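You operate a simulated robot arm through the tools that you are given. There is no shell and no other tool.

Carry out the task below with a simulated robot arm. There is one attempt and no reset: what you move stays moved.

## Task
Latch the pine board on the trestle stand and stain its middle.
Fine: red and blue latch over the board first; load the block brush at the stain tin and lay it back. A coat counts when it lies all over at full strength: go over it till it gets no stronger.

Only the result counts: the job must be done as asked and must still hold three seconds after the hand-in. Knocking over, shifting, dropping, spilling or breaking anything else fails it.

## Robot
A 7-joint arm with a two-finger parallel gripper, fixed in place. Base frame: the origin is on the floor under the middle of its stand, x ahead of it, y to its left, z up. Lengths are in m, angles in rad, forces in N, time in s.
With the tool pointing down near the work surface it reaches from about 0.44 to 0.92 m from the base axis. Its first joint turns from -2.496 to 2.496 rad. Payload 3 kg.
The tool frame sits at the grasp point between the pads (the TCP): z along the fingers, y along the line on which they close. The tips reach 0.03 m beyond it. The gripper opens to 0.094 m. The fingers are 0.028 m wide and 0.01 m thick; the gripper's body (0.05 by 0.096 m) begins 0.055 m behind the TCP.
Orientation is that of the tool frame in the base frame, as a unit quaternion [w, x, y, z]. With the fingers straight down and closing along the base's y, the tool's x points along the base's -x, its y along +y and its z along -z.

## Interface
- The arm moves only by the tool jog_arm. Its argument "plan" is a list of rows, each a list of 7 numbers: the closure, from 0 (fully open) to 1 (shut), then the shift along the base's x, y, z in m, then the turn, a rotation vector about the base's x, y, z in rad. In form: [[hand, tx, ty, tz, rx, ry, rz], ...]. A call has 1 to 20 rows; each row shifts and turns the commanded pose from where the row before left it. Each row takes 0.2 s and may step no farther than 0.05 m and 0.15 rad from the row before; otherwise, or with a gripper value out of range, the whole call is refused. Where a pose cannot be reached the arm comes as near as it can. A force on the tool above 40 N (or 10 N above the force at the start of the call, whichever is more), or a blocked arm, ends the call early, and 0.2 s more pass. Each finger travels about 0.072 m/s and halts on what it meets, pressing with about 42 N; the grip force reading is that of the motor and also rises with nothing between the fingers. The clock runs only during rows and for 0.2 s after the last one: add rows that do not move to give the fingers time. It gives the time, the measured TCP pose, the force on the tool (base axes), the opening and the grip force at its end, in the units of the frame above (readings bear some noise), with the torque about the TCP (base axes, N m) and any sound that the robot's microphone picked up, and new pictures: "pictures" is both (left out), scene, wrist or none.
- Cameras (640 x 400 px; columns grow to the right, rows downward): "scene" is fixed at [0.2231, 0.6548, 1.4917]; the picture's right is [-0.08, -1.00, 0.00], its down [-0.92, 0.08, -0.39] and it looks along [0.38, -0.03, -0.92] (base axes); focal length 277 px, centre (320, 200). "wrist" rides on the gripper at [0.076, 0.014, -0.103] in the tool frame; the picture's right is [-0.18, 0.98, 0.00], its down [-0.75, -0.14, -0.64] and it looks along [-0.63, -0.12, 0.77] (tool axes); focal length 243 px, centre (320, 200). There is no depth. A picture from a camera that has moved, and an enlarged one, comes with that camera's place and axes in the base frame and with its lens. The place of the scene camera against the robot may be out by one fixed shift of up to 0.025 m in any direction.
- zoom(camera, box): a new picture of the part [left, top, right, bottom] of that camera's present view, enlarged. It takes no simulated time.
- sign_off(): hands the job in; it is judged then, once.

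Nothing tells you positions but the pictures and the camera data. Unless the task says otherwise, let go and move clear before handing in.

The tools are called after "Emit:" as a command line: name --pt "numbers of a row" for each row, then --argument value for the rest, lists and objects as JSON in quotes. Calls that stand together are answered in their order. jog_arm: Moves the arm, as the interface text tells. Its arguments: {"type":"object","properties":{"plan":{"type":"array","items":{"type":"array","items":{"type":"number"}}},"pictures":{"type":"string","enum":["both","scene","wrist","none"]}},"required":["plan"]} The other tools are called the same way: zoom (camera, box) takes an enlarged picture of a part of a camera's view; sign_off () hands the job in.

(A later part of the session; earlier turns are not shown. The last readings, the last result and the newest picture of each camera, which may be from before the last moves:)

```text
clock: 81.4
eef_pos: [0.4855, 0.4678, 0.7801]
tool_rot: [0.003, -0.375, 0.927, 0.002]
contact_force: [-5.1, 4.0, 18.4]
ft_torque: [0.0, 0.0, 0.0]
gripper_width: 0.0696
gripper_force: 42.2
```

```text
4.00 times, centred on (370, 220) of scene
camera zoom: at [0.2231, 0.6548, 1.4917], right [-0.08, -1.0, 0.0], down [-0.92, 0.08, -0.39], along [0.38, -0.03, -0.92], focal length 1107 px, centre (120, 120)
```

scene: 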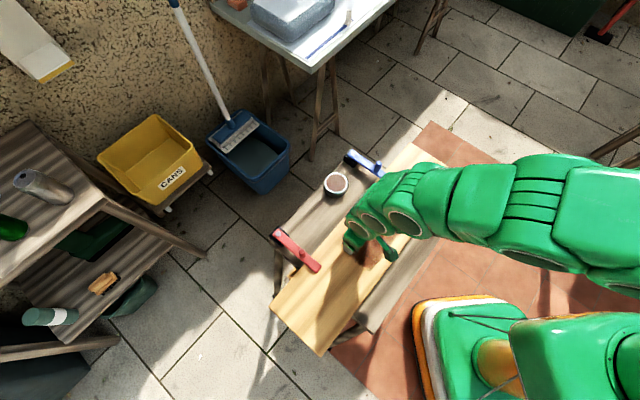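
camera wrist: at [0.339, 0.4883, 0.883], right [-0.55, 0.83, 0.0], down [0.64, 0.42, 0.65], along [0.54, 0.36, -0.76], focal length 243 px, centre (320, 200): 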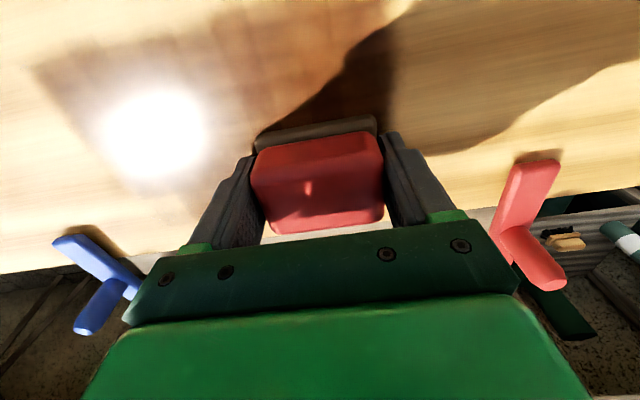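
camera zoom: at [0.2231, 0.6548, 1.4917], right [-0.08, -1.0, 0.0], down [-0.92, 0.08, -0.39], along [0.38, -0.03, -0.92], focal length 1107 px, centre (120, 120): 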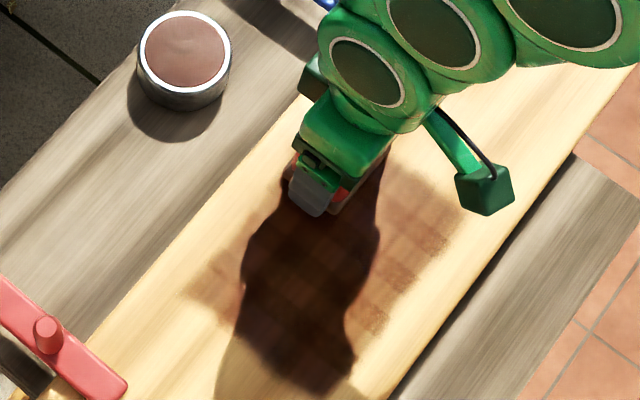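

The coverage is getting even. I'll reload, and look over the whole patch while at the tin.

Emit:
jog_arm --pt "1 0 0 0.03 0 0 0" --pt "1 0 0 0.03 0 0 0" --pt "1 0.0302 0.0328 0 0 0 0" --pt "1 0.0302 0.0328 0 0 0 0" --pt "1 0.0302 0.0328 0 0 0 0" --pt "1 0 0 -0.03 0 0 0" --pt "1 0 0 -0.0225 0 0 0" --pt "1 0 0 -0.0006 0 0 0" --pt "1 0 0 -0.0006 0 0 0" --pt "1 0 0 0 0 0 0" --pictures "none"

Emit:
zoom --camera "wrist" --box '[220, 60, 420, 200]'

Emit:
zoom --camera "scene" --box '[335, 185, 405, 255]'

```text
clock: 83.6
eef_pos: [0.5771, 0.5677, 0.7867]
tool_rot: [0.003, -0.376, 0.927, 0.002]
contact_force: [0.5, 0.1, 1.7]
ft_torque: [-0.06, 0.0, -0.02]
gripper_width: 0.0694
gripper_force: 42.3
```

```text
2.86 times, centred on (320, 130) of wrist
camera zoom: at [0.5122, 0.5241, 0.8882], right [-0.55, 0.83, 0.0], down [0.64, 0.42, 0.65], along [0.54, 0.36, -0.76], focal length 693 px, centre (320, 400)
```

zoom: 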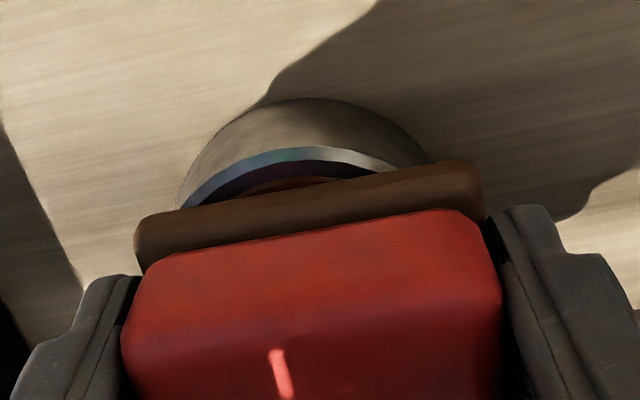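

```text
5.71 times, centred on (370, 220) of scene
camera zoom: at [0.2231, 0.6548, 1.4917], right [-0.08, -1.0, 0.0], down [-0.92, 0.08, -0.39], along [0.38, -0.03, -0.92], focal length 1581 px, centre (34, 86)
```

zoom: 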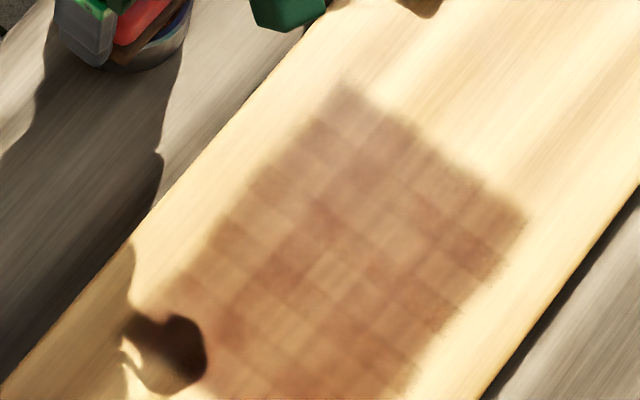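

Emit:
zoom --camera "scene" --box '[325, 190, 405, 280]'

```text
4.44 times, centred on (365, 235) of scene
camera zoom: at [0.2231, 0.6548, 1.4917], right [-0.08, -1.0, 0.0], down [-0.92, 0.08, -0.39], along [0.38, -0.03, -0.92], focal length 1230 px, centre (120, 44)
```

zoom: 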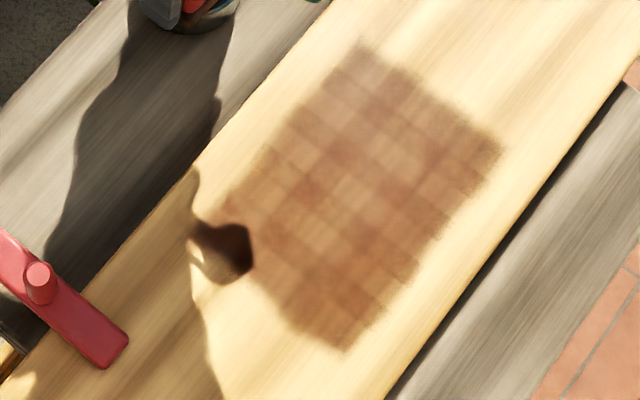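

The whole zone (L −0.03…0.139, W 0.586…0.701) is now tinted but not yet at full strength. The brush took stain at a very light touch, so I'll start another round on the near lane.

Emit:
jog_arm --pt "1 0 0 0.005 0 0 0" --pt "1 0 0 0.025 0 0 0" --pt "1 0 0 0.03 0 0 0" --pt "1 -0.0426 -0.0143 0 0 0 0" --pt "1 -0.0426 -0.0143 0 0 0 0" --pt "1 -0.0426 -0.0143 0 0 0 0" --pt "1 -0.0426 -0.0143 0 0 0 0" --pt "1 -0.0426 -0.0143 0 0 0 0" --pt "1 0 0 -0.04 0 0 0" --pt "1 0 0 -0.02 0 0 0" --pt "1 0 0 -0.005 0 0 0" --pt "1 0 0 -0.0012 0 0 0" --pt "1 0 0 0 0 0 0" --pictures "none"

```text
clock: 86.4
eef_pos: [0.3642, 0.4955, 0.7812]
tool_rot: [0.003, -0.376, 0.927, 0.002]
contact_force: [-1.4, -1.6, 7.3]
ft_torque: [-0.24, -0.08, -0.05]
gripper_width: 0.0694
gripper_force: 42.1
```

Emit:
jog_arm --pt "1 0.0073 -0.0076 0 0 0 0" --pt "1 0.0073 -0.0076 0 0 0 0" --pt "1 0.0073 -0.0076 0 0 0 0" --pt "1 0.0073 -0.0076 0.0001 0 0 0" --pt "1 0.0073 -0.0076 0 0 0 0" --pt "1 0.0073 -0.0076 0 0 0 0" --pt "1 0.0073 -0.0076 0.0001 0 0 0" --pt "1 0.0073 -0.0076 0 0 0 0" --pt "1 0.0073 -0.0076 0 0 0 0" --pt "1 0.0073 -0.0076 0.0001 0 0 0" --pt "1 0 0 0 0 0 0" --pictures "none"

Emit:
zoom --camera "wrist" --box '[220, 0, 640, 260]'

```text
clock: 88.8
eef_pos: [0.4377, 0.4193, 0.7806]
tool_rot: [0.002, -0.375, 0.927, 0.002]
contact_force: [-1.6, 2.4, 5.5]
ft_torque: [-0.04, -0.04, -0.01]
gripper_width: 0.0694
gripper_force: 41.8
```

```text
1.52 times, centred on (430, 130) of wrist
camera zoom: at [0.3723, 0.3767, 0.8822], right [-0.55, 0.83, 0.0], down [0.64, 0.42, 0.65], along [0.54, 0.36, -0.76], focal length 370 px, centre (152, 307)
```

zoom: 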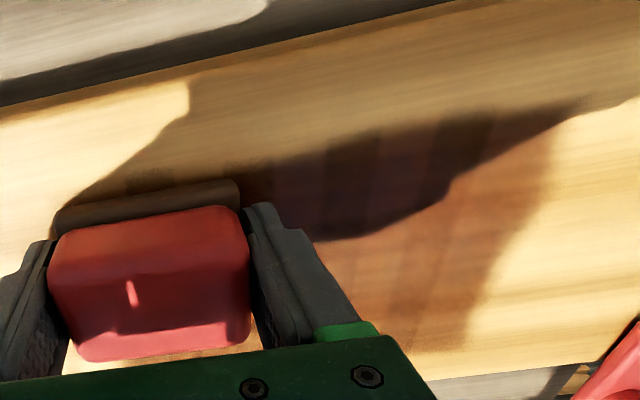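

Emit:
jog_arm --pt "1 0.0083 0.008 0 0 0 0" --pt "1 0.0083 0.008 0 0 0 0" --pt "1 0.0083 0.008 0 0 0 0" --pt "1 -0.0073 0.0076 0 0 0 0" --pt "1 -0.0073 0.0076 -0.0001 0 0 0" --pt "1 -0.0073 0.0076 0 0 0 0" --pt "1 -0.0073 0.0076 -0.0001 0 0 0" --pt "1 -0.0073 0.0076 0 0 0 0" --pt "1 -0.0073 0.0076 -0.0001 0 0 0" --pt "1 -0.0073 0.0076 0 0 0 0" --pt "1 -0.0073 0.0076 -0.0001 0 0 0" --pt "1 -0.0073 0.0076 0 0 0 0" --pt "1 -0.0073 0.0076 0 0 0 0" --pt "1 0 0 0 0 0 0" --pictures "none"

Emit:
zoom --camera "wrist" --box '[0, 0, 420, 260]'

```text
clock: 91.8
eef_pos: [0.3892, 0.5201, 0.7821]
tool_rot: [0.003, -0.376, 0.927, 0.002]
contact_force: [-0.5, 0.2, 0.0]
ft_torque: [-0.01, -0.01, 0.02]
gripper_width: 0.0695
gripper_force: 41.9
```

```text
1.52 times, centred on (210, 130) of wrist
camera zoom: at [0.3238, 0.4765, 0.8825], right [-0.55, 0.83, 0.0], down [0.64, 0.42, 0.65], along [0.54, 0.36, -0.76], focal length 370 px, centre (488, 307)
```

zoom: 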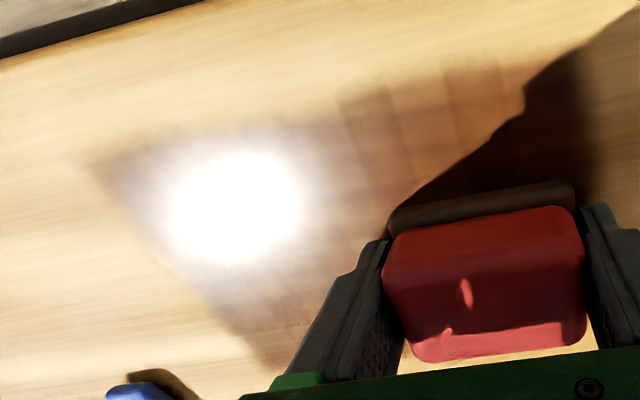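

Emit:
jog_arm --pt "1 0 0 -0.0005 0 0 0" --pt "1 0 0 -0.0004 0 0 0" --pt "1 0 0 0 0 0 0" --pictures "none"

```text
clock: 92.6
eef_pos: [0.3894, 0.519, 0.781]
tool_rot: [0.005, -0.376, 0.927, 0.003]
contact_force: [-4.5, -2.0, 19.5]
ft_torque: [-0.28, 0.08, -0.01]
gripper_width: 0.0697
gripper_force: 42.1
```

Emit:
jog_arm --pt "1 0.0061 -0.0063 0 0 0 0" --pt "1 0.0061 -0.0063 0 0 0 0" --pt "1 0.0061 -0.0063 0.0001 0 0 0" --pt "1 0.0061 -0.0063 0 0 0 0" --pt "1 0.0061 -0.0063 0.0001 0 0 0" --pt "1 0.0061 -0.0063 0 0 0 0" --pt "1 0.0061 -0.0063 0.0001 0 0 0" --pt "1 0.0061 -0.0063 0 0 0 0" --pt "1 0.0061 -0.0063 0.0001 0 0 0" --pt "1 0.0061 -0.0063 0 0 0 0" --pt "1 0.0061 -0.0063 0 0 0 0" --pt "1 0.0061 -0.0063 0 0 0 0" --pictures "none"

Emit:
zoom --camera "wrist" --box '[220, 0, 640, 260]'

Emit:
zoom --camera "scene" --box '[320, 170, 420, 270]'

```text
clock: 95.2
eef_pos: [0.4635, 0.4444, 0.7804]
tool_rot: [0.003, -0.375, 0.927, 0.002]
contact_force: [-5.0, 5.0, 19.9]
ft_torque: [0.08, 0.01, 0.01]
gripper_width: 0.0699
gripper_force: 41.9
```

```text
1.52 times, centred on (430, 130) of wrist
camera zoom: at [0.3974, 0.4002, 0.8818], right [-0.55, 0.83, 0.0], down [0.64, 0.42, 0.65], along [0.54, 0.36, -0.76], focal length 370 px, centre (152, 307)
```

zoom: 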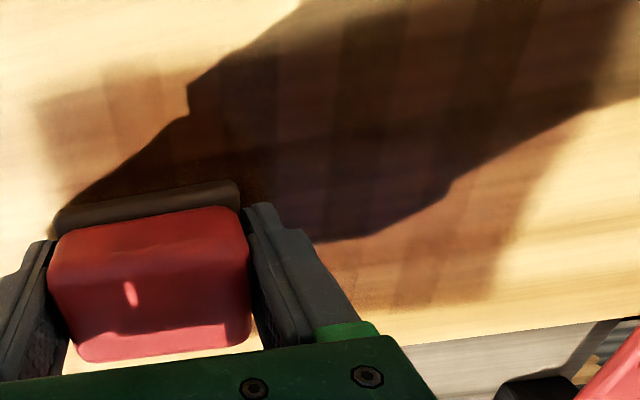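

```text
4.00 times, centred on (370, 220) of scene
camera zoom: at [0.2231, 0.6548, 1.4917], right [-0.08, -1.0, 0.0], down [-0.92, 0.08, -0.39], along [0.38, -0.03, -0.92], focal length 1107 px, centre (120, 120)
```

zoom: 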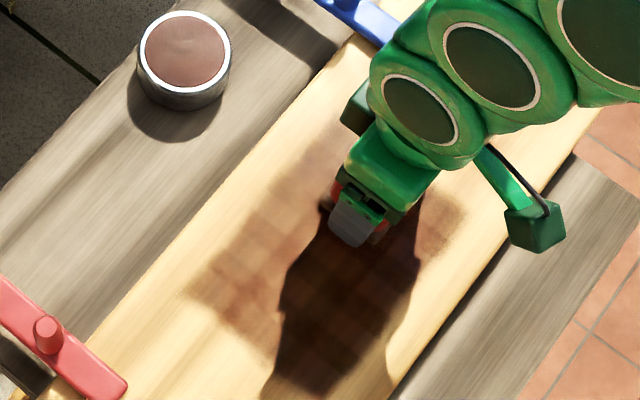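

Emit:
jog_arm --pt "1 0.0083 0.008 0.0001 0 0 0" --pt "1 0.0083 0.008 0 0 0 0" --pt "1 0.0083 0.008 0 0 0 0" --pt "1 -0.0061 0.0063 0 0 0 0" --pt "1 -0.0061 0.0063 0 0 0 0" --pt "1 -0.0061 0.0063 -0.0001 0 0 0" --pt "1 -0.0061 0.0063 0 0 0 0" --pt "1 -0.0061 0.0063 -0.0001 0 0 0" --pt "1 -0.0061 0.0063 0 0 0 0" --pt "1 -0.0061 0.0063 -0.0001 0 0 0" --pt "1 -0.0061 0.0063 0 0 0 0" --pt "1 -0.0061 0.0063 -0.0001 0 0 0" --pt "1 -0.0061 0.0063 0 0 0 0" --pt "1 -0.0061 0.0063 0 0 0 0" --pt "1 -0.0061 0.0063 0 0 0 0" --pictures "none"

Emit:
zoom --camera "wrist" --box '[0, 0, 420, 260]'

```text
clock: 95.9
eef_pos: [0.481, 0.4609, 0.7793]
tool_rot: [0.003, -0.376, 0.927, 0.002]
contact_force: [-2.1, -4.5, 17.3]
ft_torque: [-0.07, -0.12, -0.03]
gripper_width: 0.0697
gripper_force: 42.1
stopped in row 3: the force on the tool passed its limit at 41 N (the readings are from after the stop); the commanded pose is now the measured one
```

```text
1.52 times, centred on (210, 130) of wrist
camera zoom: at [0.4161, 0.4184, 0.8817], right [-0.55, 0.83, 0.0], down [0.64, 0.42, 0.65], along [0.54, 0.36, -0.76], focal length 370 px, centre (488, 307)
```

zoom: 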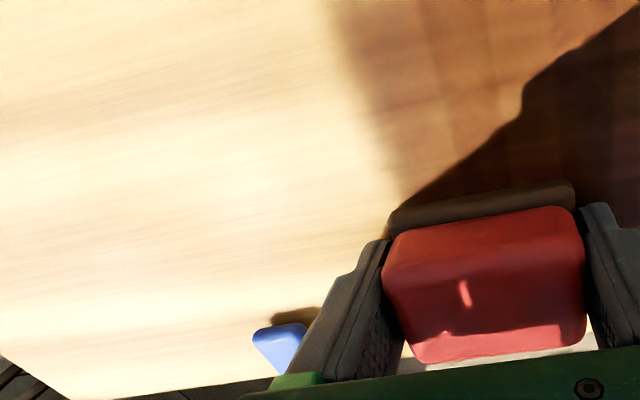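

Emit:
jog_arm --pt "1 0.004 0.004 0.0003 0 0 0" --pt "1 -0.0061 0.0063 0 0 0 0" --pt "1 -0.0061 0.0063 0 0 0 0" --pt "1 -0.0061 0.0063 0 0 0 0" --pt "1 -0.0061 0.0063 -0.0001 0 0 0" --pt "1 -0.0061 0.0063 0 0 0 0" --pt "1 -0.0061 0.0063 0 0 0 0" --pt "1 -0.0061 0.0063 -0.0001 0 0 0" --pt "1 -0.0061 0.0063 0 0 0 0" --pt "1 -0.0061 0.0063 0 0 0 0" --pt "1 -0.0061 0.0063 -0.0001 0 0 0" --pt "1 -0.0061 0.0063 0 0 0 0" --pt "1 -0.0061 0.0063 0 0 0 0" --pictures "none"

Emit:
zoom --camera "wrist" --box '[0, 0, 420, 260]'

```text
clock: 98.7
eef_pos: [0.4123, 0.5421, 0.7804]
tool_rot: [0.004, -0.376, 0.927, 0.003]
contact_force: [4.1, -3.2, 12.0]
ft_torque: [-0.14, -0.14, 0.01]
gripper_width: 0.0691
gripper_force: 42.2
```

```text
1.52 times, centred on (210, 130) of wrist
camera zoom: at [0.3471, 0.4981, 0.8816], right [-0.55, 0.83, 0.0], down [0.64, 0.42, 0.65], along [0.54, 0.36, -0.76], focal length 370 px, centre (488, 307)
```

zoom: 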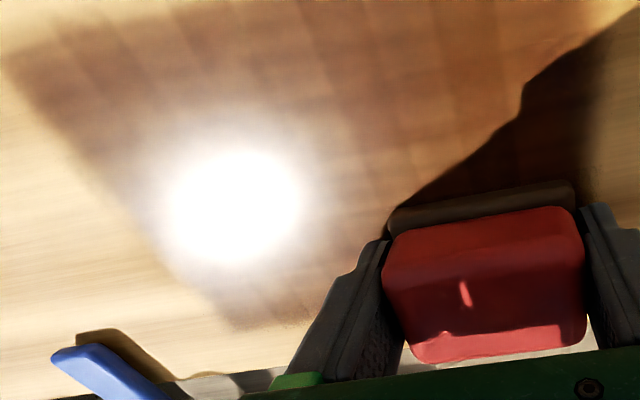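

Good, steady pass. Reload and inspect.

Emit:
jog_arm --pt "1 0 0 0.03 0 0 0" --pt "1 0 0 0.03 0 0 0" --pt "1 0.041 0.0062 0 0 0 0" --pt "1 0.041 0.0062 0 0 0 0" --pt "1 0.041 0.0062 0 0 0 0" --pt "1 0.041 0.0062 0 0 0 0" --pt "1 0 0 -0.03 0 0 0" --pt "1 0 0 -0.0225 0 0 0" --pt "1 0 0 -0.0008 0 0 0" --pt "1 0 0 -0.0006 0 0 0" --pt "1 0 0 0 0 0 0" --pictures "none"

Emit:
zoom --camera "wrist" --box '[220, 60, 420, 200]'

Emit:
zoom --camera "scene" --box '[325, 190, 405, 280]'

```text
clock: 101.1
eef_pos: [0.5761, 0.5661, 0.7854]
tool_rot: [0.003, -0.375, 0.927, 0.002]
contact_force: [1.2, -0.4, 1.7]
ft_torque: [-0.06, -0.11, 0.0]
gripper_width: 0.0698
gripper_force: 42.4
```

```text
2.86 times, centred on (320, 130) of wrist
camera zoom: at [0.5113, 0.523, 0.8877], right [-0.55, 0.83, 0.0], down [0.64, 0.42, 0.65], along [0.54, 0.36, -0.76], focal length 693 px, centre (320, 400)
```

zoom: 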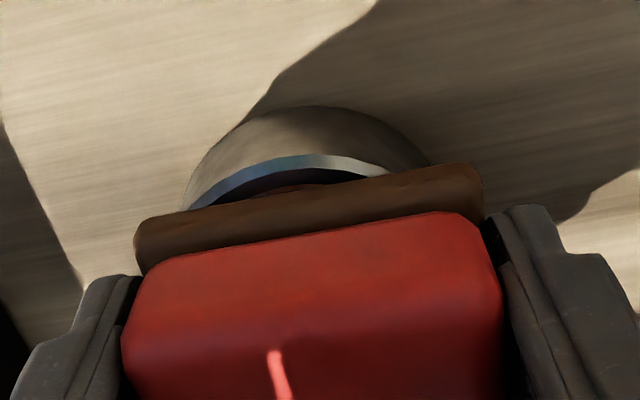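

```text
4.44 times, centred on (365, 235) of scene
camera zoom: at [0.2231, 0.6548, 1.4917], right [-0.08, -1.0, 0.0], down [-0.92, 0.08, -0.39], along [0.38, -0.03, -0.92], focal length 1230 px, centre (120, 44)
```

zoom: 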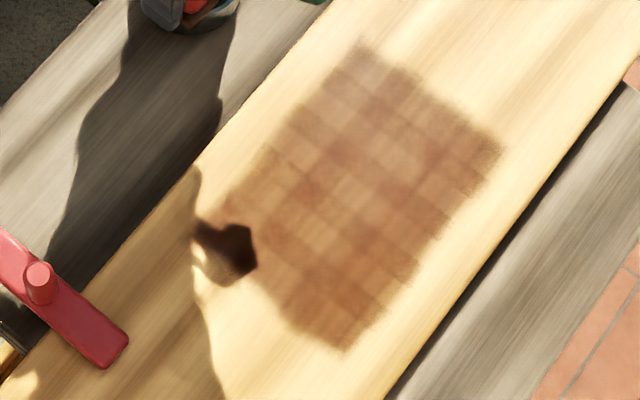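

Emit:
zoom --camera "scene" --box '[334, 194, 390, 236]'

Emit:
zoom --camera "scene" --box '[334, 222, 390, 264]'

```text
9.52 times, centred on (362, 215) of scene
camera zoom: at [0.2231, 0.6548, 1.4917], right [-0.08, -1.0, 0.0], down [-0.92, 0.08, -0.39], along [0.38, -0.03, -0.92], focal length 2635 px, centre (-80, 57)
```

zoom: 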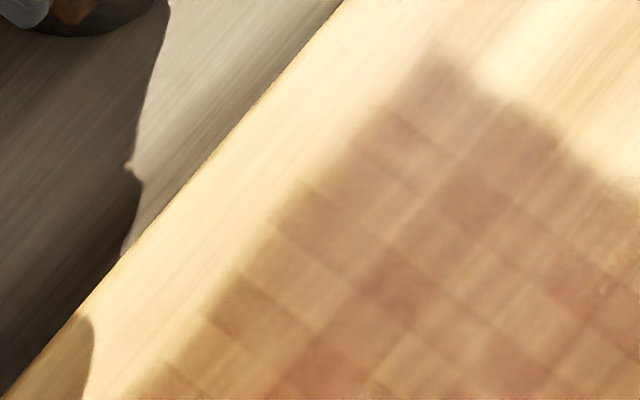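

```text
9.52 times, centred on (362, 243) of scene
camera zoom: at [0.2231, 0.6548, 1.4917], right [-0.08, -1.0, 0.0], down [-0.92, 0.08, -0.39], along [0.38, -0.03, -0.92], focal length 2635 px, centre (-80, -210)
```

zoom: 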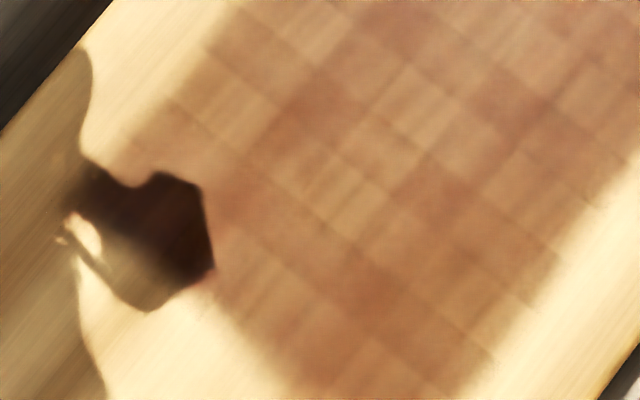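

Individual grid cells still differ in tone. To learn what full strength looks like, I'll concentrate this load on one third of the zone, stroking across the board's width at L ≈ 0.104.

Emit:
jog_arm --pt "1 0 0 0.005 0 0 0" --pt "1 0 0 0.025 0 0 0" --pt "1 0 0 0.03 0 0 0" --pt "1 -0.0426 -0.0144 0 0 0 0" --pt "1 -0.0426 -0.0144 0 0 0 0" --pt "1 -0.0426 -0.0144 0 0 0 0" --pt "1 -0.0426 -0.0144 0 0 0 0" --pt "1 -0.0426 -0.0144 0 0 0 0" --pt "1 0 0 -0.04 0 0 0" --pt "1 0 0 -0.02 0 0 0" --pt "1 0 0 -0.005 0 0 0" --pt "1 0 0 -0.0013 0 0 0" --pt "1 0 0 0 0 0 0" --pictures "none"

```text
clock: 103.9
eef_pos: [0.3636, 0.4937, 0.7801]
tool_rot: [0.004, -0.375, 0.927, 0.002]
contact_force: [-5.2, -2.3, 22.8]
ft_torque: [-0.25, -0.13, 0.03]
gripper_width: 0.0696
gripper_force: 41.8
```

Emit:
jog_arm --pt "1 0.0061 0.0059 0.0002 0 0 0" --pt "1 0.0061 0.0059 0 0 0 0" --pt "1 0.0061 0.0059 0 0 0 0" --pt "1 0.0061 0.0059 0 0 0 0" --pt "1 0.0061 0.0059 0 0 0 0" --pt "1 0.0061 0.0059 0 0 0 0" --pt "1 0.0061 0.0059 0 0 0 0" --pt "1 0.0061 0.0059 0 0 0 0" --pictures "none"

Emit:
zoom --camera "wrist" --box '[160, 0, 560, 240]'

```text
clock: 105.2
eef_pos: [0.3919, 0.5236, 0.7797]
tool_rot: [0.003, -0.375, 0.927, 0.002]
contact_force: [-0.4, -3.0, 13.2]
ft_torque: [-0.01, -0.2, -0.04]
gripper_width: 0.0698
gripper_force: 42.1
stopped in row 6: the force on the tool passed its limit at 41 N (the readings are from after the stop); the commanded pose is now the measured one
```

```text
1.60 times, centred on (360, 120) of wrist
camera zoom: at [0.3271, 0.4798, 0.8816], right [-0.55, 0.83, 0.0], down [0.64, 0.42, 0.65], along [0.54, 0.36, -0.76], focal length 388 px, centre (256, 328)
```

zoom: 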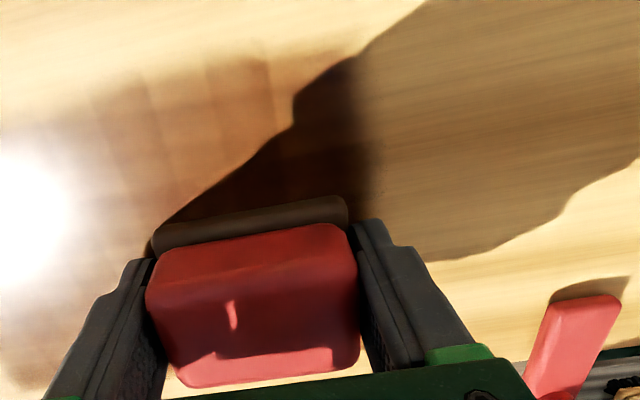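

Emit:
jog_arm --pt "1 0.0061 0.0059 0.0002 0 0 0" --pt "1 0.0061 0.0059 0.0001 0 0 0" --pt "1 0.0061 0.0059 0 0 0 0" --pt "1 -0.0061 -0.0059 0 0 0 0" --pt "1 -0.0061 -0.0059 0 0 0 0" --pt "1 -0.0061 -0.0059 0 0 0 0" --pt "1 -0.0061 -0.0059 0 0 0 0" --pictures "none"

```text
clock: 106.8
eef_pos: [0.3863, 0.5177, 0.7806]
tool_rot: [0.003, -0.376, 0.927, 0.002]
contact_force: [0.8, 1.7, 2.1]
ft_torque: [-0.05, -0.14, 0.04]
gripper_width: 0.0692
gripper_force: 41.9
```

Emit:
jog_arm --pt "1 -0.0061 -0.0059 -0.0003 0 0 0" --pt "1 -0.0061 -0.0059 -0.0001 0 0 0" --pt "1 -0.0061 -0.0059 0 0 0 0" --pt "1 -0.0061 -0.0059 0 0 0 0" --pt "1 0.0061 0.0059 0.0001 0 0 0" --pt "1 0.0061 0.0059 0 0 0 0" --pt "1 0.0061 0.0059 0.0001 0 0 0" --pt "1 0.0061 0.0059 0 0 0 0" --pt "1 0.0061 0.0059 0.0001 0 0 0" --pt "1 0.0061 0.0059 0 0 0 0" --pt "1 0.0061 0.0059 0 0 0 0" --pt "1 0.0061 0.0059 0 0 0 0" --pictures "none"

Emit:
zoom --camera "wrist" --box '[160, 0, 560, 240]'

```text
clock: 109.3
eef_pos: [0.4115, 0.5414, 0.7805]
tool_rot: [0.004, -0.375, 0.927, 0.003]
contact_force: [-3.0, -0.9, 8.9]
ft_torque: [-0.16, 0.02, -0.05]
gripper_width: 0.0696
gripper_force: 42.2
```

```text
1.60 times, centred on (360, 120) of wrist
camera zoom: at [0.3461, 0.4976, 0.8813], right [-0.55, 0.83, 0.0], down [0.64, 0.42, 0.65], along [0.54, 0.36, -0.76], focal length 388 px, centre (256, 328)
```

zoom: 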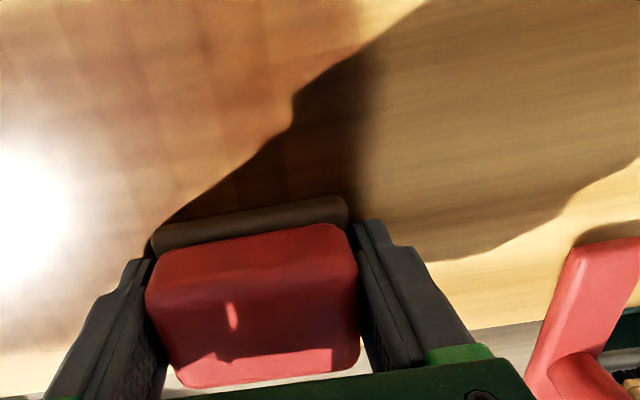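

Emit:
jog_arm --pt "1 0 0 0.03 0 0 0" --pt "1 0 0 0.03 0 0 0" --pt "1 0.0411 0.0062 0 0 0 0" --pt "1 0.0411 0.0062 0 0 0 0" --pt "1 0.0411 0.0062 0 0 0 0" --pt "1 0.0411 0.0062 0 0 0 0" --pt "1 0 0 -0.03 0 0 0" --pt "1 0 0 -0.0235 0 0 0" --pt "1 0 0 -0.0006 0 0 0" --pt "1 0 0 -0.0006 0 0 0" --pt "1 0 0 0 0 0 0" --pictures "none"

Emit:
zoom --camera "wrist" --box '[220, 60, 420, 200]'

Emit:
zoom --camera "scene" --box '[325, 190, 405, 280]'

Emit:
zoom --camera "scene" --box '[334, 222, 390, 264]'

```text
clock: 111.8
eef_pos: [0.5755, 0.5667, 0.7853]
tool_rot: [0.003, -0.375, 0.927, 0.002]
contact_force: [4.9, 2.3, 13.2]
ft_torque: [-0.12, -0.26, 0.02]
gripper_width: 0.0695
gripper_force: 42.1
```

```text
2.86 times, centred on (320, 130) of wrist
camera zoom: at [0.5103, 0.523, 0.8872], right [-0.55, 0.83, 0.0], down [0.64, 0.42, 0.65], along [0.54, 0.36, -0.76], focal length 693 px, centre (320, 400)
```

zoom: 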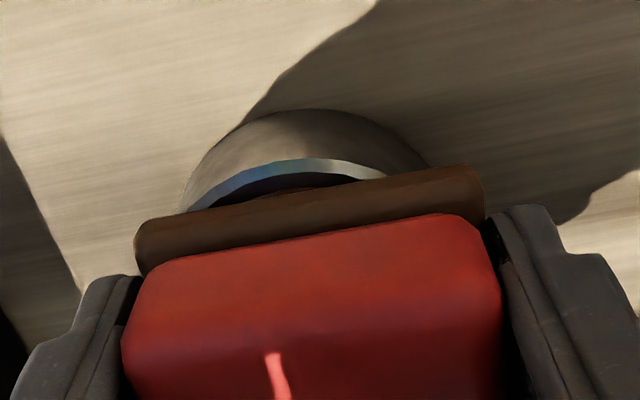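

```text
4.44 times, centred on (365, 235) of scene
camera zoom: at [0.2231, 0.6548, 1.4917], right [-0.08, -1.0, 0.0], down [-0.92, 0.08, -0.39], along [0.38, -0.03, -0.92], focal length 1230 px, centre (120, 44)
```

zoom: 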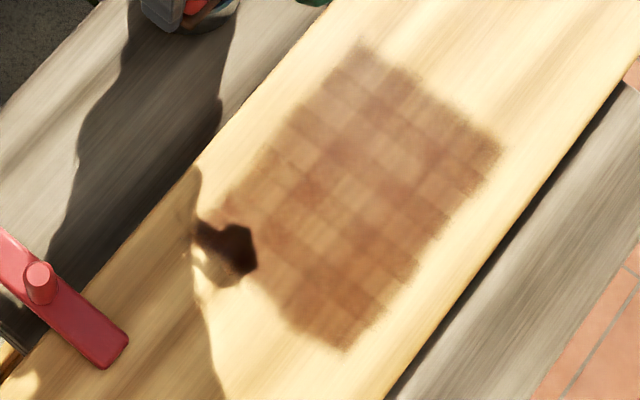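

```text
9.52 times, centred on (362, 243) of scene
camera zoom: at [0.2231, 0.6548, 1.4917], right [-0.08, -1.0, 0.0], down [-0.92, 0.08, -0.39], along [0.38, -0.03, -0.92], focal length 2635 px, centre (-80, -210)
```

zoom: 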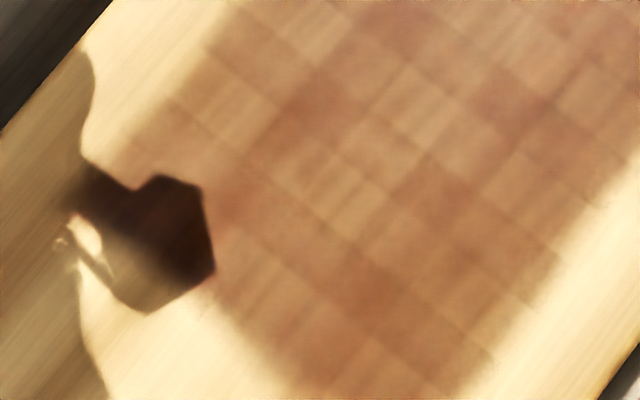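

Emit:
zoom --camera "scene" --box '[352, 230, 376, 248]'

Emit:
zoom --camera "scene" --box '[360, 205, 384, 223]'

```text
16.00 times, centred on (364, 239) of scene
camera zoom: at [0.2231, 0.6548, 1.4917], right [-0.08, -1.0, 0.0], down [-0.92, 0.08, -0.39], along [0.38, -0.03, -0.92], focal length 4427 px, centre (-384, -424)
```

zoom: 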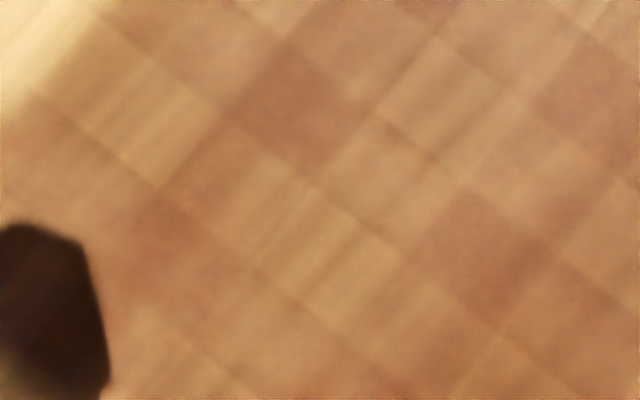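

```text
16.00 times, centred on (372, 214) of scene
camera zoom: at [0.2231, 0.6548, 1.4917], right [-0.08, -1.0, 0.0], down [-0.92, 0.08, -0.39], along [0.38, -0.03, -0.92], focal length 4427 px, centre (-512, -24)
```

zoom: 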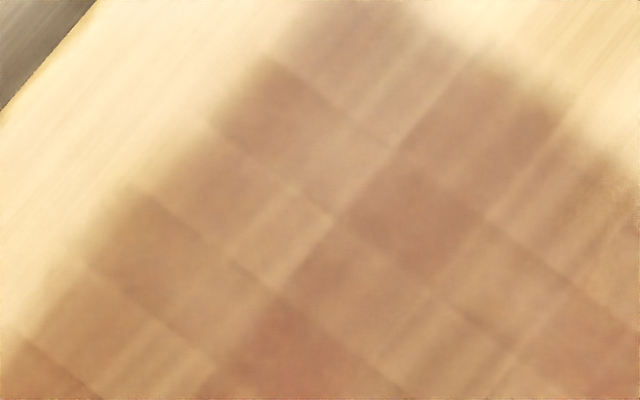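

Some cells still show wood grain, so they are weaker. As an experiment I'll spend this load entirely on the light cell at (L 0.09, W 0.648) and compare the same zoom afterwards.

Emit:
jog_arm --pt "1 0 0 0.005 0 0 0" --pt "1 0 0 0.025 0 0 0" --pt "1 0 0 0.03 0 0 0" --pt "1 -0.0439 -0.0141 0 0 0 0" --pt "1 -0.0439 -0.0141 0 0 0 0" --pt "1 -0.0439 -0.0141 0 0 0 0" --pt "1 -0.0439 -0.0141 0 0 0 0" --pt "1 0 0 -0.04 0 0 0" --pt "1 0 0 -0.02 0 0 0" --pt "1 0 0 -0.005 0 0 0" --pt "1 0 0 -0.0006 0 0 0" --pt "1 0 0 0 0 0 0" --pictures "none"

```text
clock: 114.3
eef_pos: [0.3991, 0.509, 0.7804]
tool_rot: [0.004, -0.375, 0.927, 0.002]
contact_force: [-4.4, -1.4, 26.4]
ft_torque: [-0.22, -0.13, -0.02]
gripper_width: 0.0696
gripper_force: 42.1
```

Emit:
jog_arm --pt "1 0 0 0.0002 0 0 0" --pt "1 -0.0028 0.0029 0 0 0 0" --pt "1 -0.0028 0.0029 0 0 0 0" --pt "1 0.0028 -0.0029 0 0 0 0" --pt "1 0.0028 -0.0029 0 0 0 0" --pt "1 0.0028 -0.0029 0 0 0 0" --pt "1 0.0028 -0.0029 0 0 0 0" --pt "1 -0.0028 0.0029 0 0 0 0" --pt "1 -0.0028 0.0029 0 0 0 0" --pt "1 0.0029 0.0028 0 0 0 0" --pt "1 0.0029 0.0028 0 0 0 0" --pt "1 -0.0029 -0.0028 0 0 0 0" --pt "1 -0.0029 -0.0028 0 0 0 0" --pictures "none"

Emit:
zoom --camera "wrist" --box '[160, 0, 560, 240]'

```text
clock: 117.2
eef_pos: [0.3998, 0.5095, 0.7802]
tool_rot: [0.003, -0.376, 0.927, 0.002]
contact_force: [1.4, 1.4, 5.7]
ft_torque: [0.01, -0.21, 0.03]
gripper_width: 0.0699
gripper_force: 41.9
```

```text
1.60 times, centred on (360, 120) of wrist
camera zoom: at [0.3341, 0.466, 0.8813], right [-0.55, 0.83, 0.0], down [0.64, 0.42, 0.65], along [0.54, 0.36, -0.76], focal length 388 px, centre (256, 328)
```

zoom: 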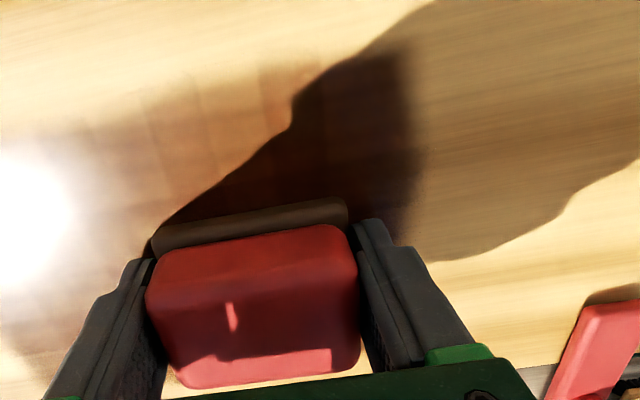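

Emit:
jog_arm --pt "1 0 0 0.03 0 0 0" --pt "1 0 0 0.03 0 0 0" --pt "1 0.0439 0.0141 0 0 0 0" --pt "1 0.0439 0.0141 0 0 0 0" --pt "1 0.0439 0.0141 0 0 0 0" --pt "1 0.0439 0.0141 0 0 0 0" --pt "1 0 0 0 0 0 0" --pictures "none"

Emit:
zoom --camera "scene" --box '[352, 230, 376, 248]'

Emit:
zoom --camera "scene" --box '[325, 190, 405, 280]'

Emit:
zoom --camera "wrist" --box '[220, 60, 420, 200]'

```text
clock: 118.8
eef_pos: [0.5748, 0.5671, 0.8388]
tool_rot: [0.003, -0.375, 0.927, 0.002]
contact_force: [-0.2, -0.3, -0.2]
ft_torque: [0.0, -0.04, 0.0]
gripper_width: 0.0696
gripper_force: 42.3
```

```text
16.00 times, centred on (364, 239) of scene
camera zoom: at [0.2231, 0.6548, 1.4917], right [-0.08, -1.0, 0.0], down [-0.92, 0.08, -0.39], along [0.38, -0.03, -0.92], focal length 4427 px, centre (-384, -424)
```

zoom: 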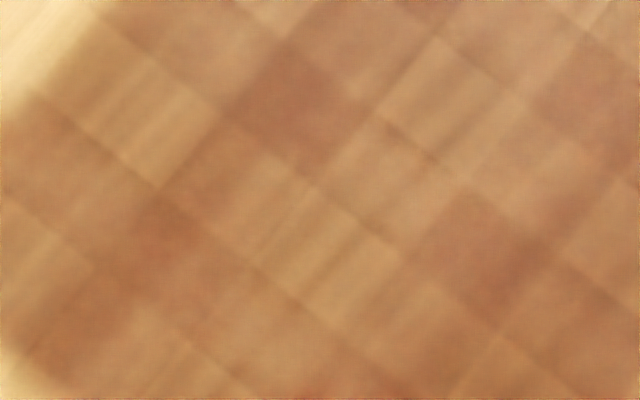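

```text
4.44 times, centred on (365, 235) of scene
camera zoom: at [0.2231, 0.6548, 1.4917], right [-0.08, -1.0, 0.0], down [-0.92, 0.08, -0.39], along [0.38, -0.03, -0.92], focal length 1230 px, centre (120, 44)
```

zoom: 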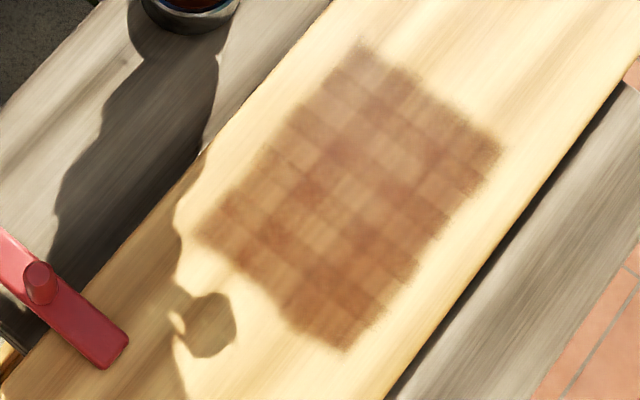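

```text
2.86 times, centred on (320, 130) of wrist
camera zoom: at [0.5102, 0.5227, 0.9403], right [-0.55, 0.83, 0.0], down [0.64, 0.42, 0.65], along [0.54, 0.36, -0.76], focal length 693 px, centre (320, 400)
```

zoom: 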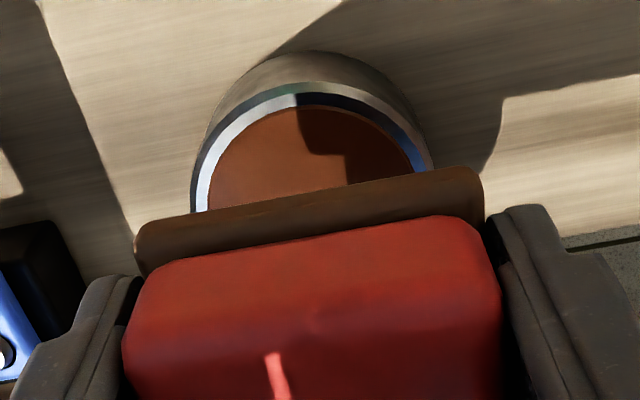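

The pad still looks fully dark after that dwell, which suggests the area may already be saturated and takes no more. I'll test with proper full strokes over the same spot, then compare both the cells and the pad.

Emit:
jog_arm --pt "1 -0.0463 -0.0115 0 0 0 0" --pt "1 -0.0463 -0.0115 0 0 0 0" --pt "1 -0.0463 -0.0115 0 0 0 0" --pt "1 -0.0463 -0.0115 0 0 0 0" --pt "1 0 0 -0.03 0 0 0" --pt "1 0 0 -0.025 0 0 0" --pt "1 0 0 -0.003 0 0 0" --pt "1 0 0 -0.0006 0 0 0" --pt "1 0 0 0 0 0 0" --pictures "none"

```text
clock: 120.8
eef_pos: [0.3899, 0.5186, 0.7818]
tool_rot: [0.003, -0.375, 0.927, 0.002]
contact_force: [-1.0, -1.0, -0.6]
ft_torque: [0.02, -0.02, -0.01]
gripper_width: 0.0695
gripper_force: 42.1
```

Emit:
jog_arm --pt "1 0 0 -0.0006 0 0 0" --pt "1 0 0 -0.0005 0 0 0" --pt "1 0 0 0 0 0 0" --pictures "none"

```text
clock: 121.5
eef_pos: [0.3902, 0.5181, 0.7807]
tool_rot: [0.003, -0.375, 0.927, 0.002]
contact_force: [-0.4, 0.5, -1.1]
ft_torque: [0.03, 0.0, 0.02]
gripper_width: 0.0695
gripper_force: 42.1
```

Emit:
jog_arm --pt "1 0 0 -0.0005 0 0 0" --pt "1 0 0 -0.0003 0 0 0" --pt "1 0 0 0 0 0 0" --pictures "none"

```text
clock: 122.3
eef_pos: [0.3899, 0.5204, 0.7799]
tool_rot: [0.003, -0.376, 0.927, 0.003]
contact_force: [0.1, -2.4, 9.6]
ft_torque: [-0.17, -0.27, -0.04]
gripper_width: 0.0694
gripper_force: 42.0
```

Emit:
jog_arm --pt "1 0.0073 -0.0076 0 0 0 0" --pt "1 0.0073 -0.0076 0 0 0 0" --pt "1 0.0073 -0.0076 0.0001 0 0 0" --pt "1 0.0073 -0.0076 0 0 0 0" --pt "1 0.0073 -0.0076 0 0 0 0" --pt "1 -0.0073 0.0076 -0.0001 0 0 0" --pt "1 -0.0073 0.0076 0 0 0 0" --pt "1 -0.0073 0.0076 0 0 0 0" --pt "1 -0.0073 0.0076 0 0 0 0" --pt "1 -0.0073 0.0076 0 0 0 0" --pt "1 0.0073 -0.0076 0 0 0 0" --pt "1 0.0073 -0.0076 0 0 0 0" --pt "1 0.0073 -0.0076 0.0001 0 0 0" --pt "1 0.0073 -0.0076 0 0 0 0" --pt "1 0.0073 -0.0076 0 0 0 0" --pictures "none"

Emit:
zoom --camera "wrist" --box '[160, 0, 560, 240]'

```text
clock: 125.5
eef_pos: [0.4268, 0.4799, 0.7806]
tool_rot: [0.002, -0.376, 0.927, 0.001]
contact_force: [-3.6, 4.7, 16.4]
ft_torque: [0.18, -0.1, 0.03]
gripper_width: 0.0698
gripper_force: 42.3
```

```text
1.60 times, centred on (360, 120) of wrist
camera zoom: at [0.361, 0.4377, 0.8813], right [-0.55, 0.83, 0.0], down [0.64, 0.42, 0.65], along [0.54, 0.36, -0.76], focal length 388 px, centre (256, 328)
```

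zoom: 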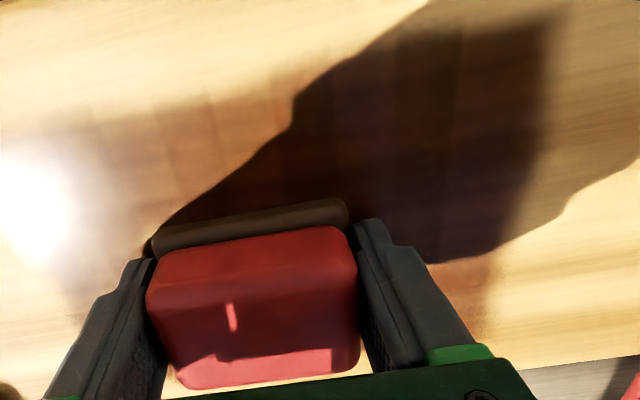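

Now back up and over the tin, without dipping, to compare the cells and the pad.

Emit:
jog_arm --pt "1 0 0 0.03 0 0 0" --pt "1 0 0 0.03 0 0 0" --pt "1 0.0371 0.0218 0 0 0 0" --pt "1 0.0371 0.0218 0 0 0 0" --pt "1 0.0371 0.0218 0 0 0 0" --pt "1 0.0371 0.0218 0 0 0 0" --pt "1 0 0 0 0 0 0" --pictures "none"

Emit:
zoom --camera "scene" --box '[352, 230, 376, 248]'

Emit:
zoom --camera "scene" --box '[325, 190, 405, 280]'

Emit:
zoom --camera "wrist" --box '[220, 60, 420, 200]'

```text
clock: 127.2
eef_pos: [0.5746, 0.5676, 0.8397]
tool_rot: [0.003, -0.376, 0.927, 0.003]
contact_force: [-0.7, -0.4, 0.4]
ft_torque: [-0.01, -0.02, -0.04]
gripper_width: 0.0697
gripper_force: 41.4
```

```text
16.00 times, centred on (364, 239) of scene
camera zoom: at [0.2231, 0.6548, 1.4917], right [-0.08, -1.0, 0.0], down [-0.92, 0.08, -0.39], along [0.38, -0.03, -0.92], focal length 4427 px, centre (-384, -424)
```

zoom: 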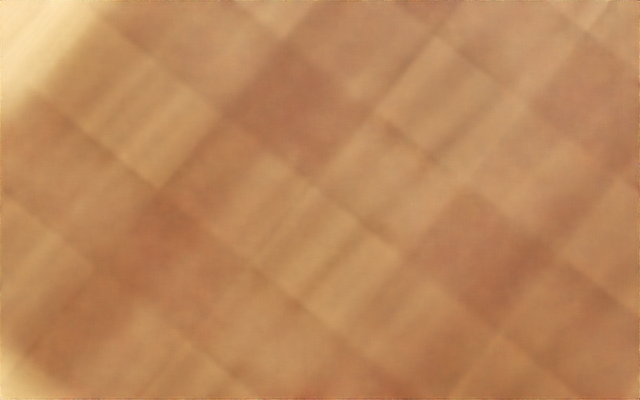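

```text
4.44 times, centred on (365, 235) of scene
camera zoom: at [0.2231, 0.6548, 1.4917], right [-0.08, -1.0, 0.0], down [-0.92, 0.08, -0.39], along [0.38, -0.03, -0.92], focal length 1230 px, centre (120, 44)
```

zoom: 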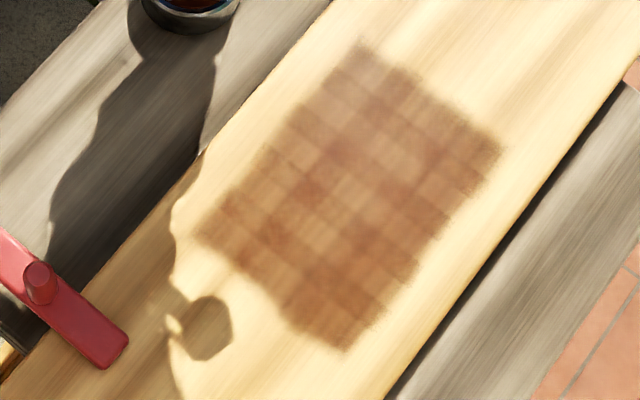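

```text
2.86 times, centred on (320, 130) of wrist
camera zoom: at [0.5091, 0.5249, 0.941], right [-0.55, 0.83, 0.0], down [0.64, 0.42, 0.65], along [0.54, 0.36, -0.76], focal length 693 px, centre (320, 400)
```

zoom: 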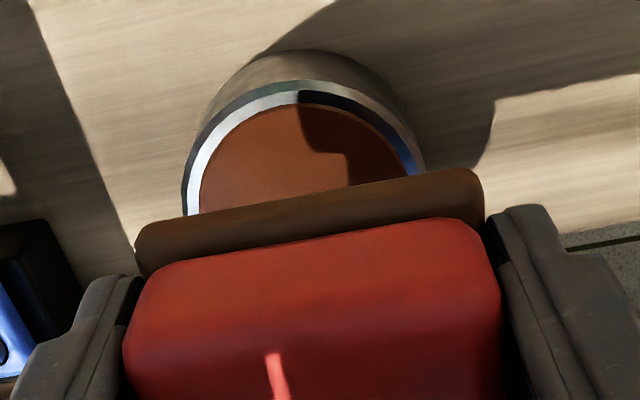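

The sampled cells did not change at all after more loaded strokes, and the pad hardly lost stain, so that part is saturated; the remaining cell-to-cell tone looks inherent. I'll take reference close-ups of the rest of the zone before another full round.

Emit:
zoom --camera "scene" --box '[358, 198, 386, 219]'

Emit:
zoom --camera "scene" --box '[376, 208, 404, 229]'

Emit:
zoom --camera "scene" --box '[364, 226, 392, 247]'

Emit:
zoom --camera "scene" --box '[336, 222, 364, 243]'

Emit:
zoom --camera "scene" --box '[348, 246, 376, 267]'

```text
16.00 times, centred on (372, 208) of scene
camera zoom: at [0.2231, 0.6548, 1.4917], right [-0.08, -1.0, 0.0], down [-0.92, 0.08, -0.39], along [0.38, -0.03, -0.92], focal length 4427 px, centre (-512, 64)
```

zoom: 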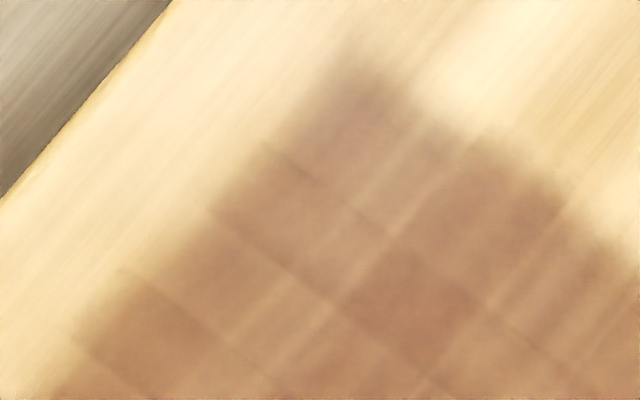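

```text
16.00 times, centred on (390, 218) of scene
camera zoom: at [0.2231, 0.6548, 1.4917], right [-0.08, -1.0, 0.0], down [-0.92, 0.08, -0.39], along [0.38, -0.03, -0.92], focal length 4427 px, centre (-800, -96)
```

zoom: 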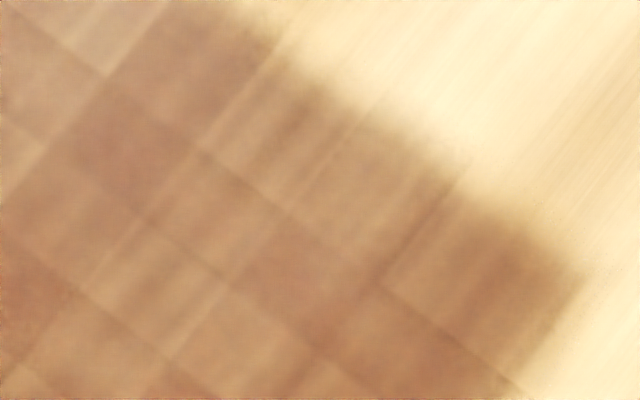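

```text
16.00 times, centred on (378, 236) of scene
camera zoom: at [0.2231, 0.6548, 1.4917], right [-0.08, -1.0, 0.0], down [-0.92, 0.08, -0.39], along [0.38, -0.03, -0.92], focal length 4427 px, centre (-608, -384)
```

zoom: 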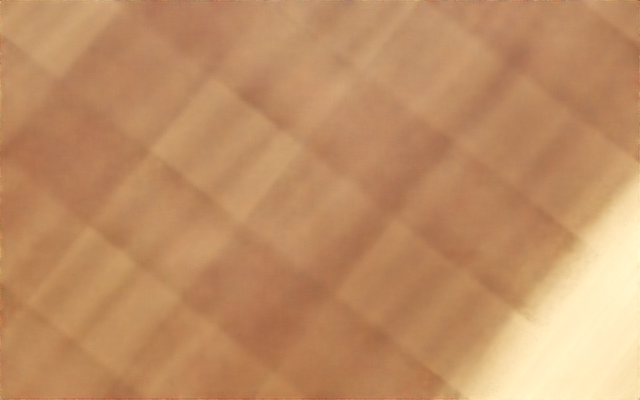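

```text
16.00 times, centred on (350, 232) of scene
camera zoom: at [0.2231, 0.6548, 1.4917], right [-0.08, -1.0, 0.0], down [-0.92, 0.08, -0.39], along [0.38, -0.03, -0.92], focal length 4427 px, centre (-160, -320)
```

zoom: 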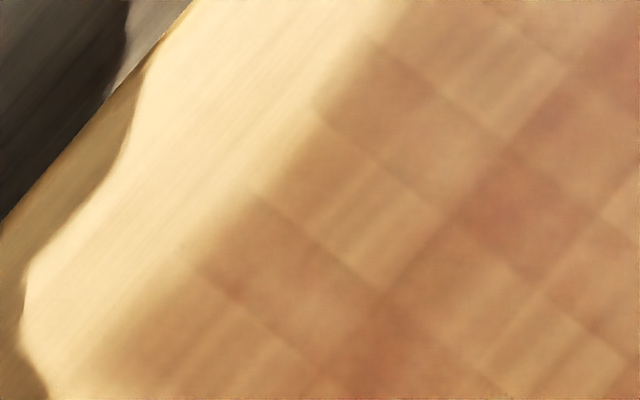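

```text
16.00 times, centred on (362, 256) of scene
camera zoom: at [0.2231, 0.6548, 1.4917], right [-0.08, -1.0, 0.0], down [-0.92, 0.08, -0.39], along [0.38, -0.03, -0.92], focal length 4427 px, centre (-352, -704)
```

zoom: 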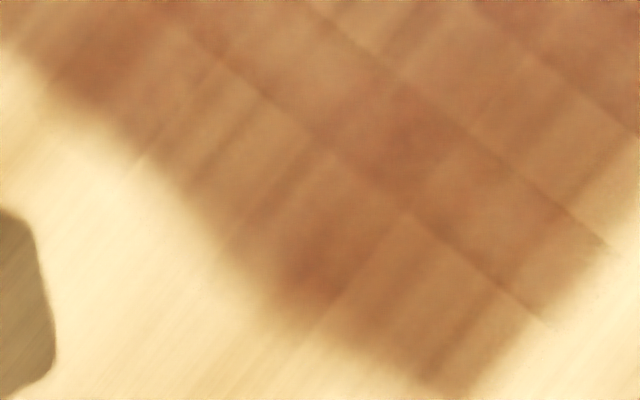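

I'll top up the brush and then go over the zone edges with some overshoot.

Emit:
jog_arm --pt "1 0.0008 -0.0008 -0.03 0 0 0" --pt "1 0 0 -0.022 0 0 0" --pt "1 0 0 -0.001 0 0 0" --pt "1 0 0 -0.0006 0 0 0" --pt "1 0 0 -0.0005 0 0 0" --pt "1 0 0 0 0 0 0" --pictures "none"

Emit:
zoom --camera "wrist" --box '[220, 60, 420, 200]'

```text
clock: 128.6
eef_pos: [0.5766, 0.568, 0.7853]
tool_rot: [0.002, -0.374, 0.927, 0.002]
contact_force: [1.6, -1.0, 2.6]
ft_torque: [-0.1, -0.12, 0.0]
gripper_width: 0.0692
gripper_force: 41.8
```

```text
2.86 times, centred on (320, 130) of wrist
camera zoom: at [0.5106, 0.5245, 0.8873], right [-0.55, 0.83, 0.0], down [0.64, 0.42, 0.65], along [0.54, 0.36, -0.76], focal length 693 px, centre (320, 400)
```

zoom: 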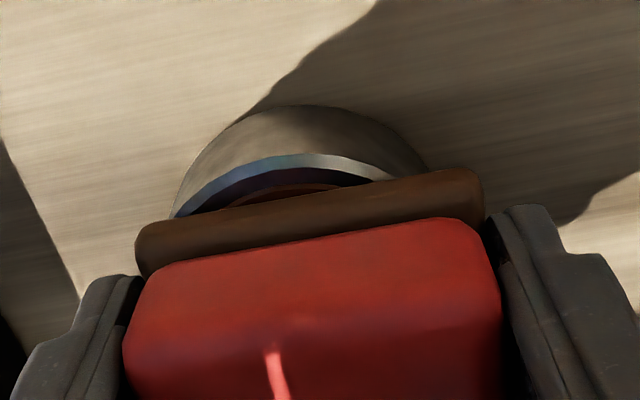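

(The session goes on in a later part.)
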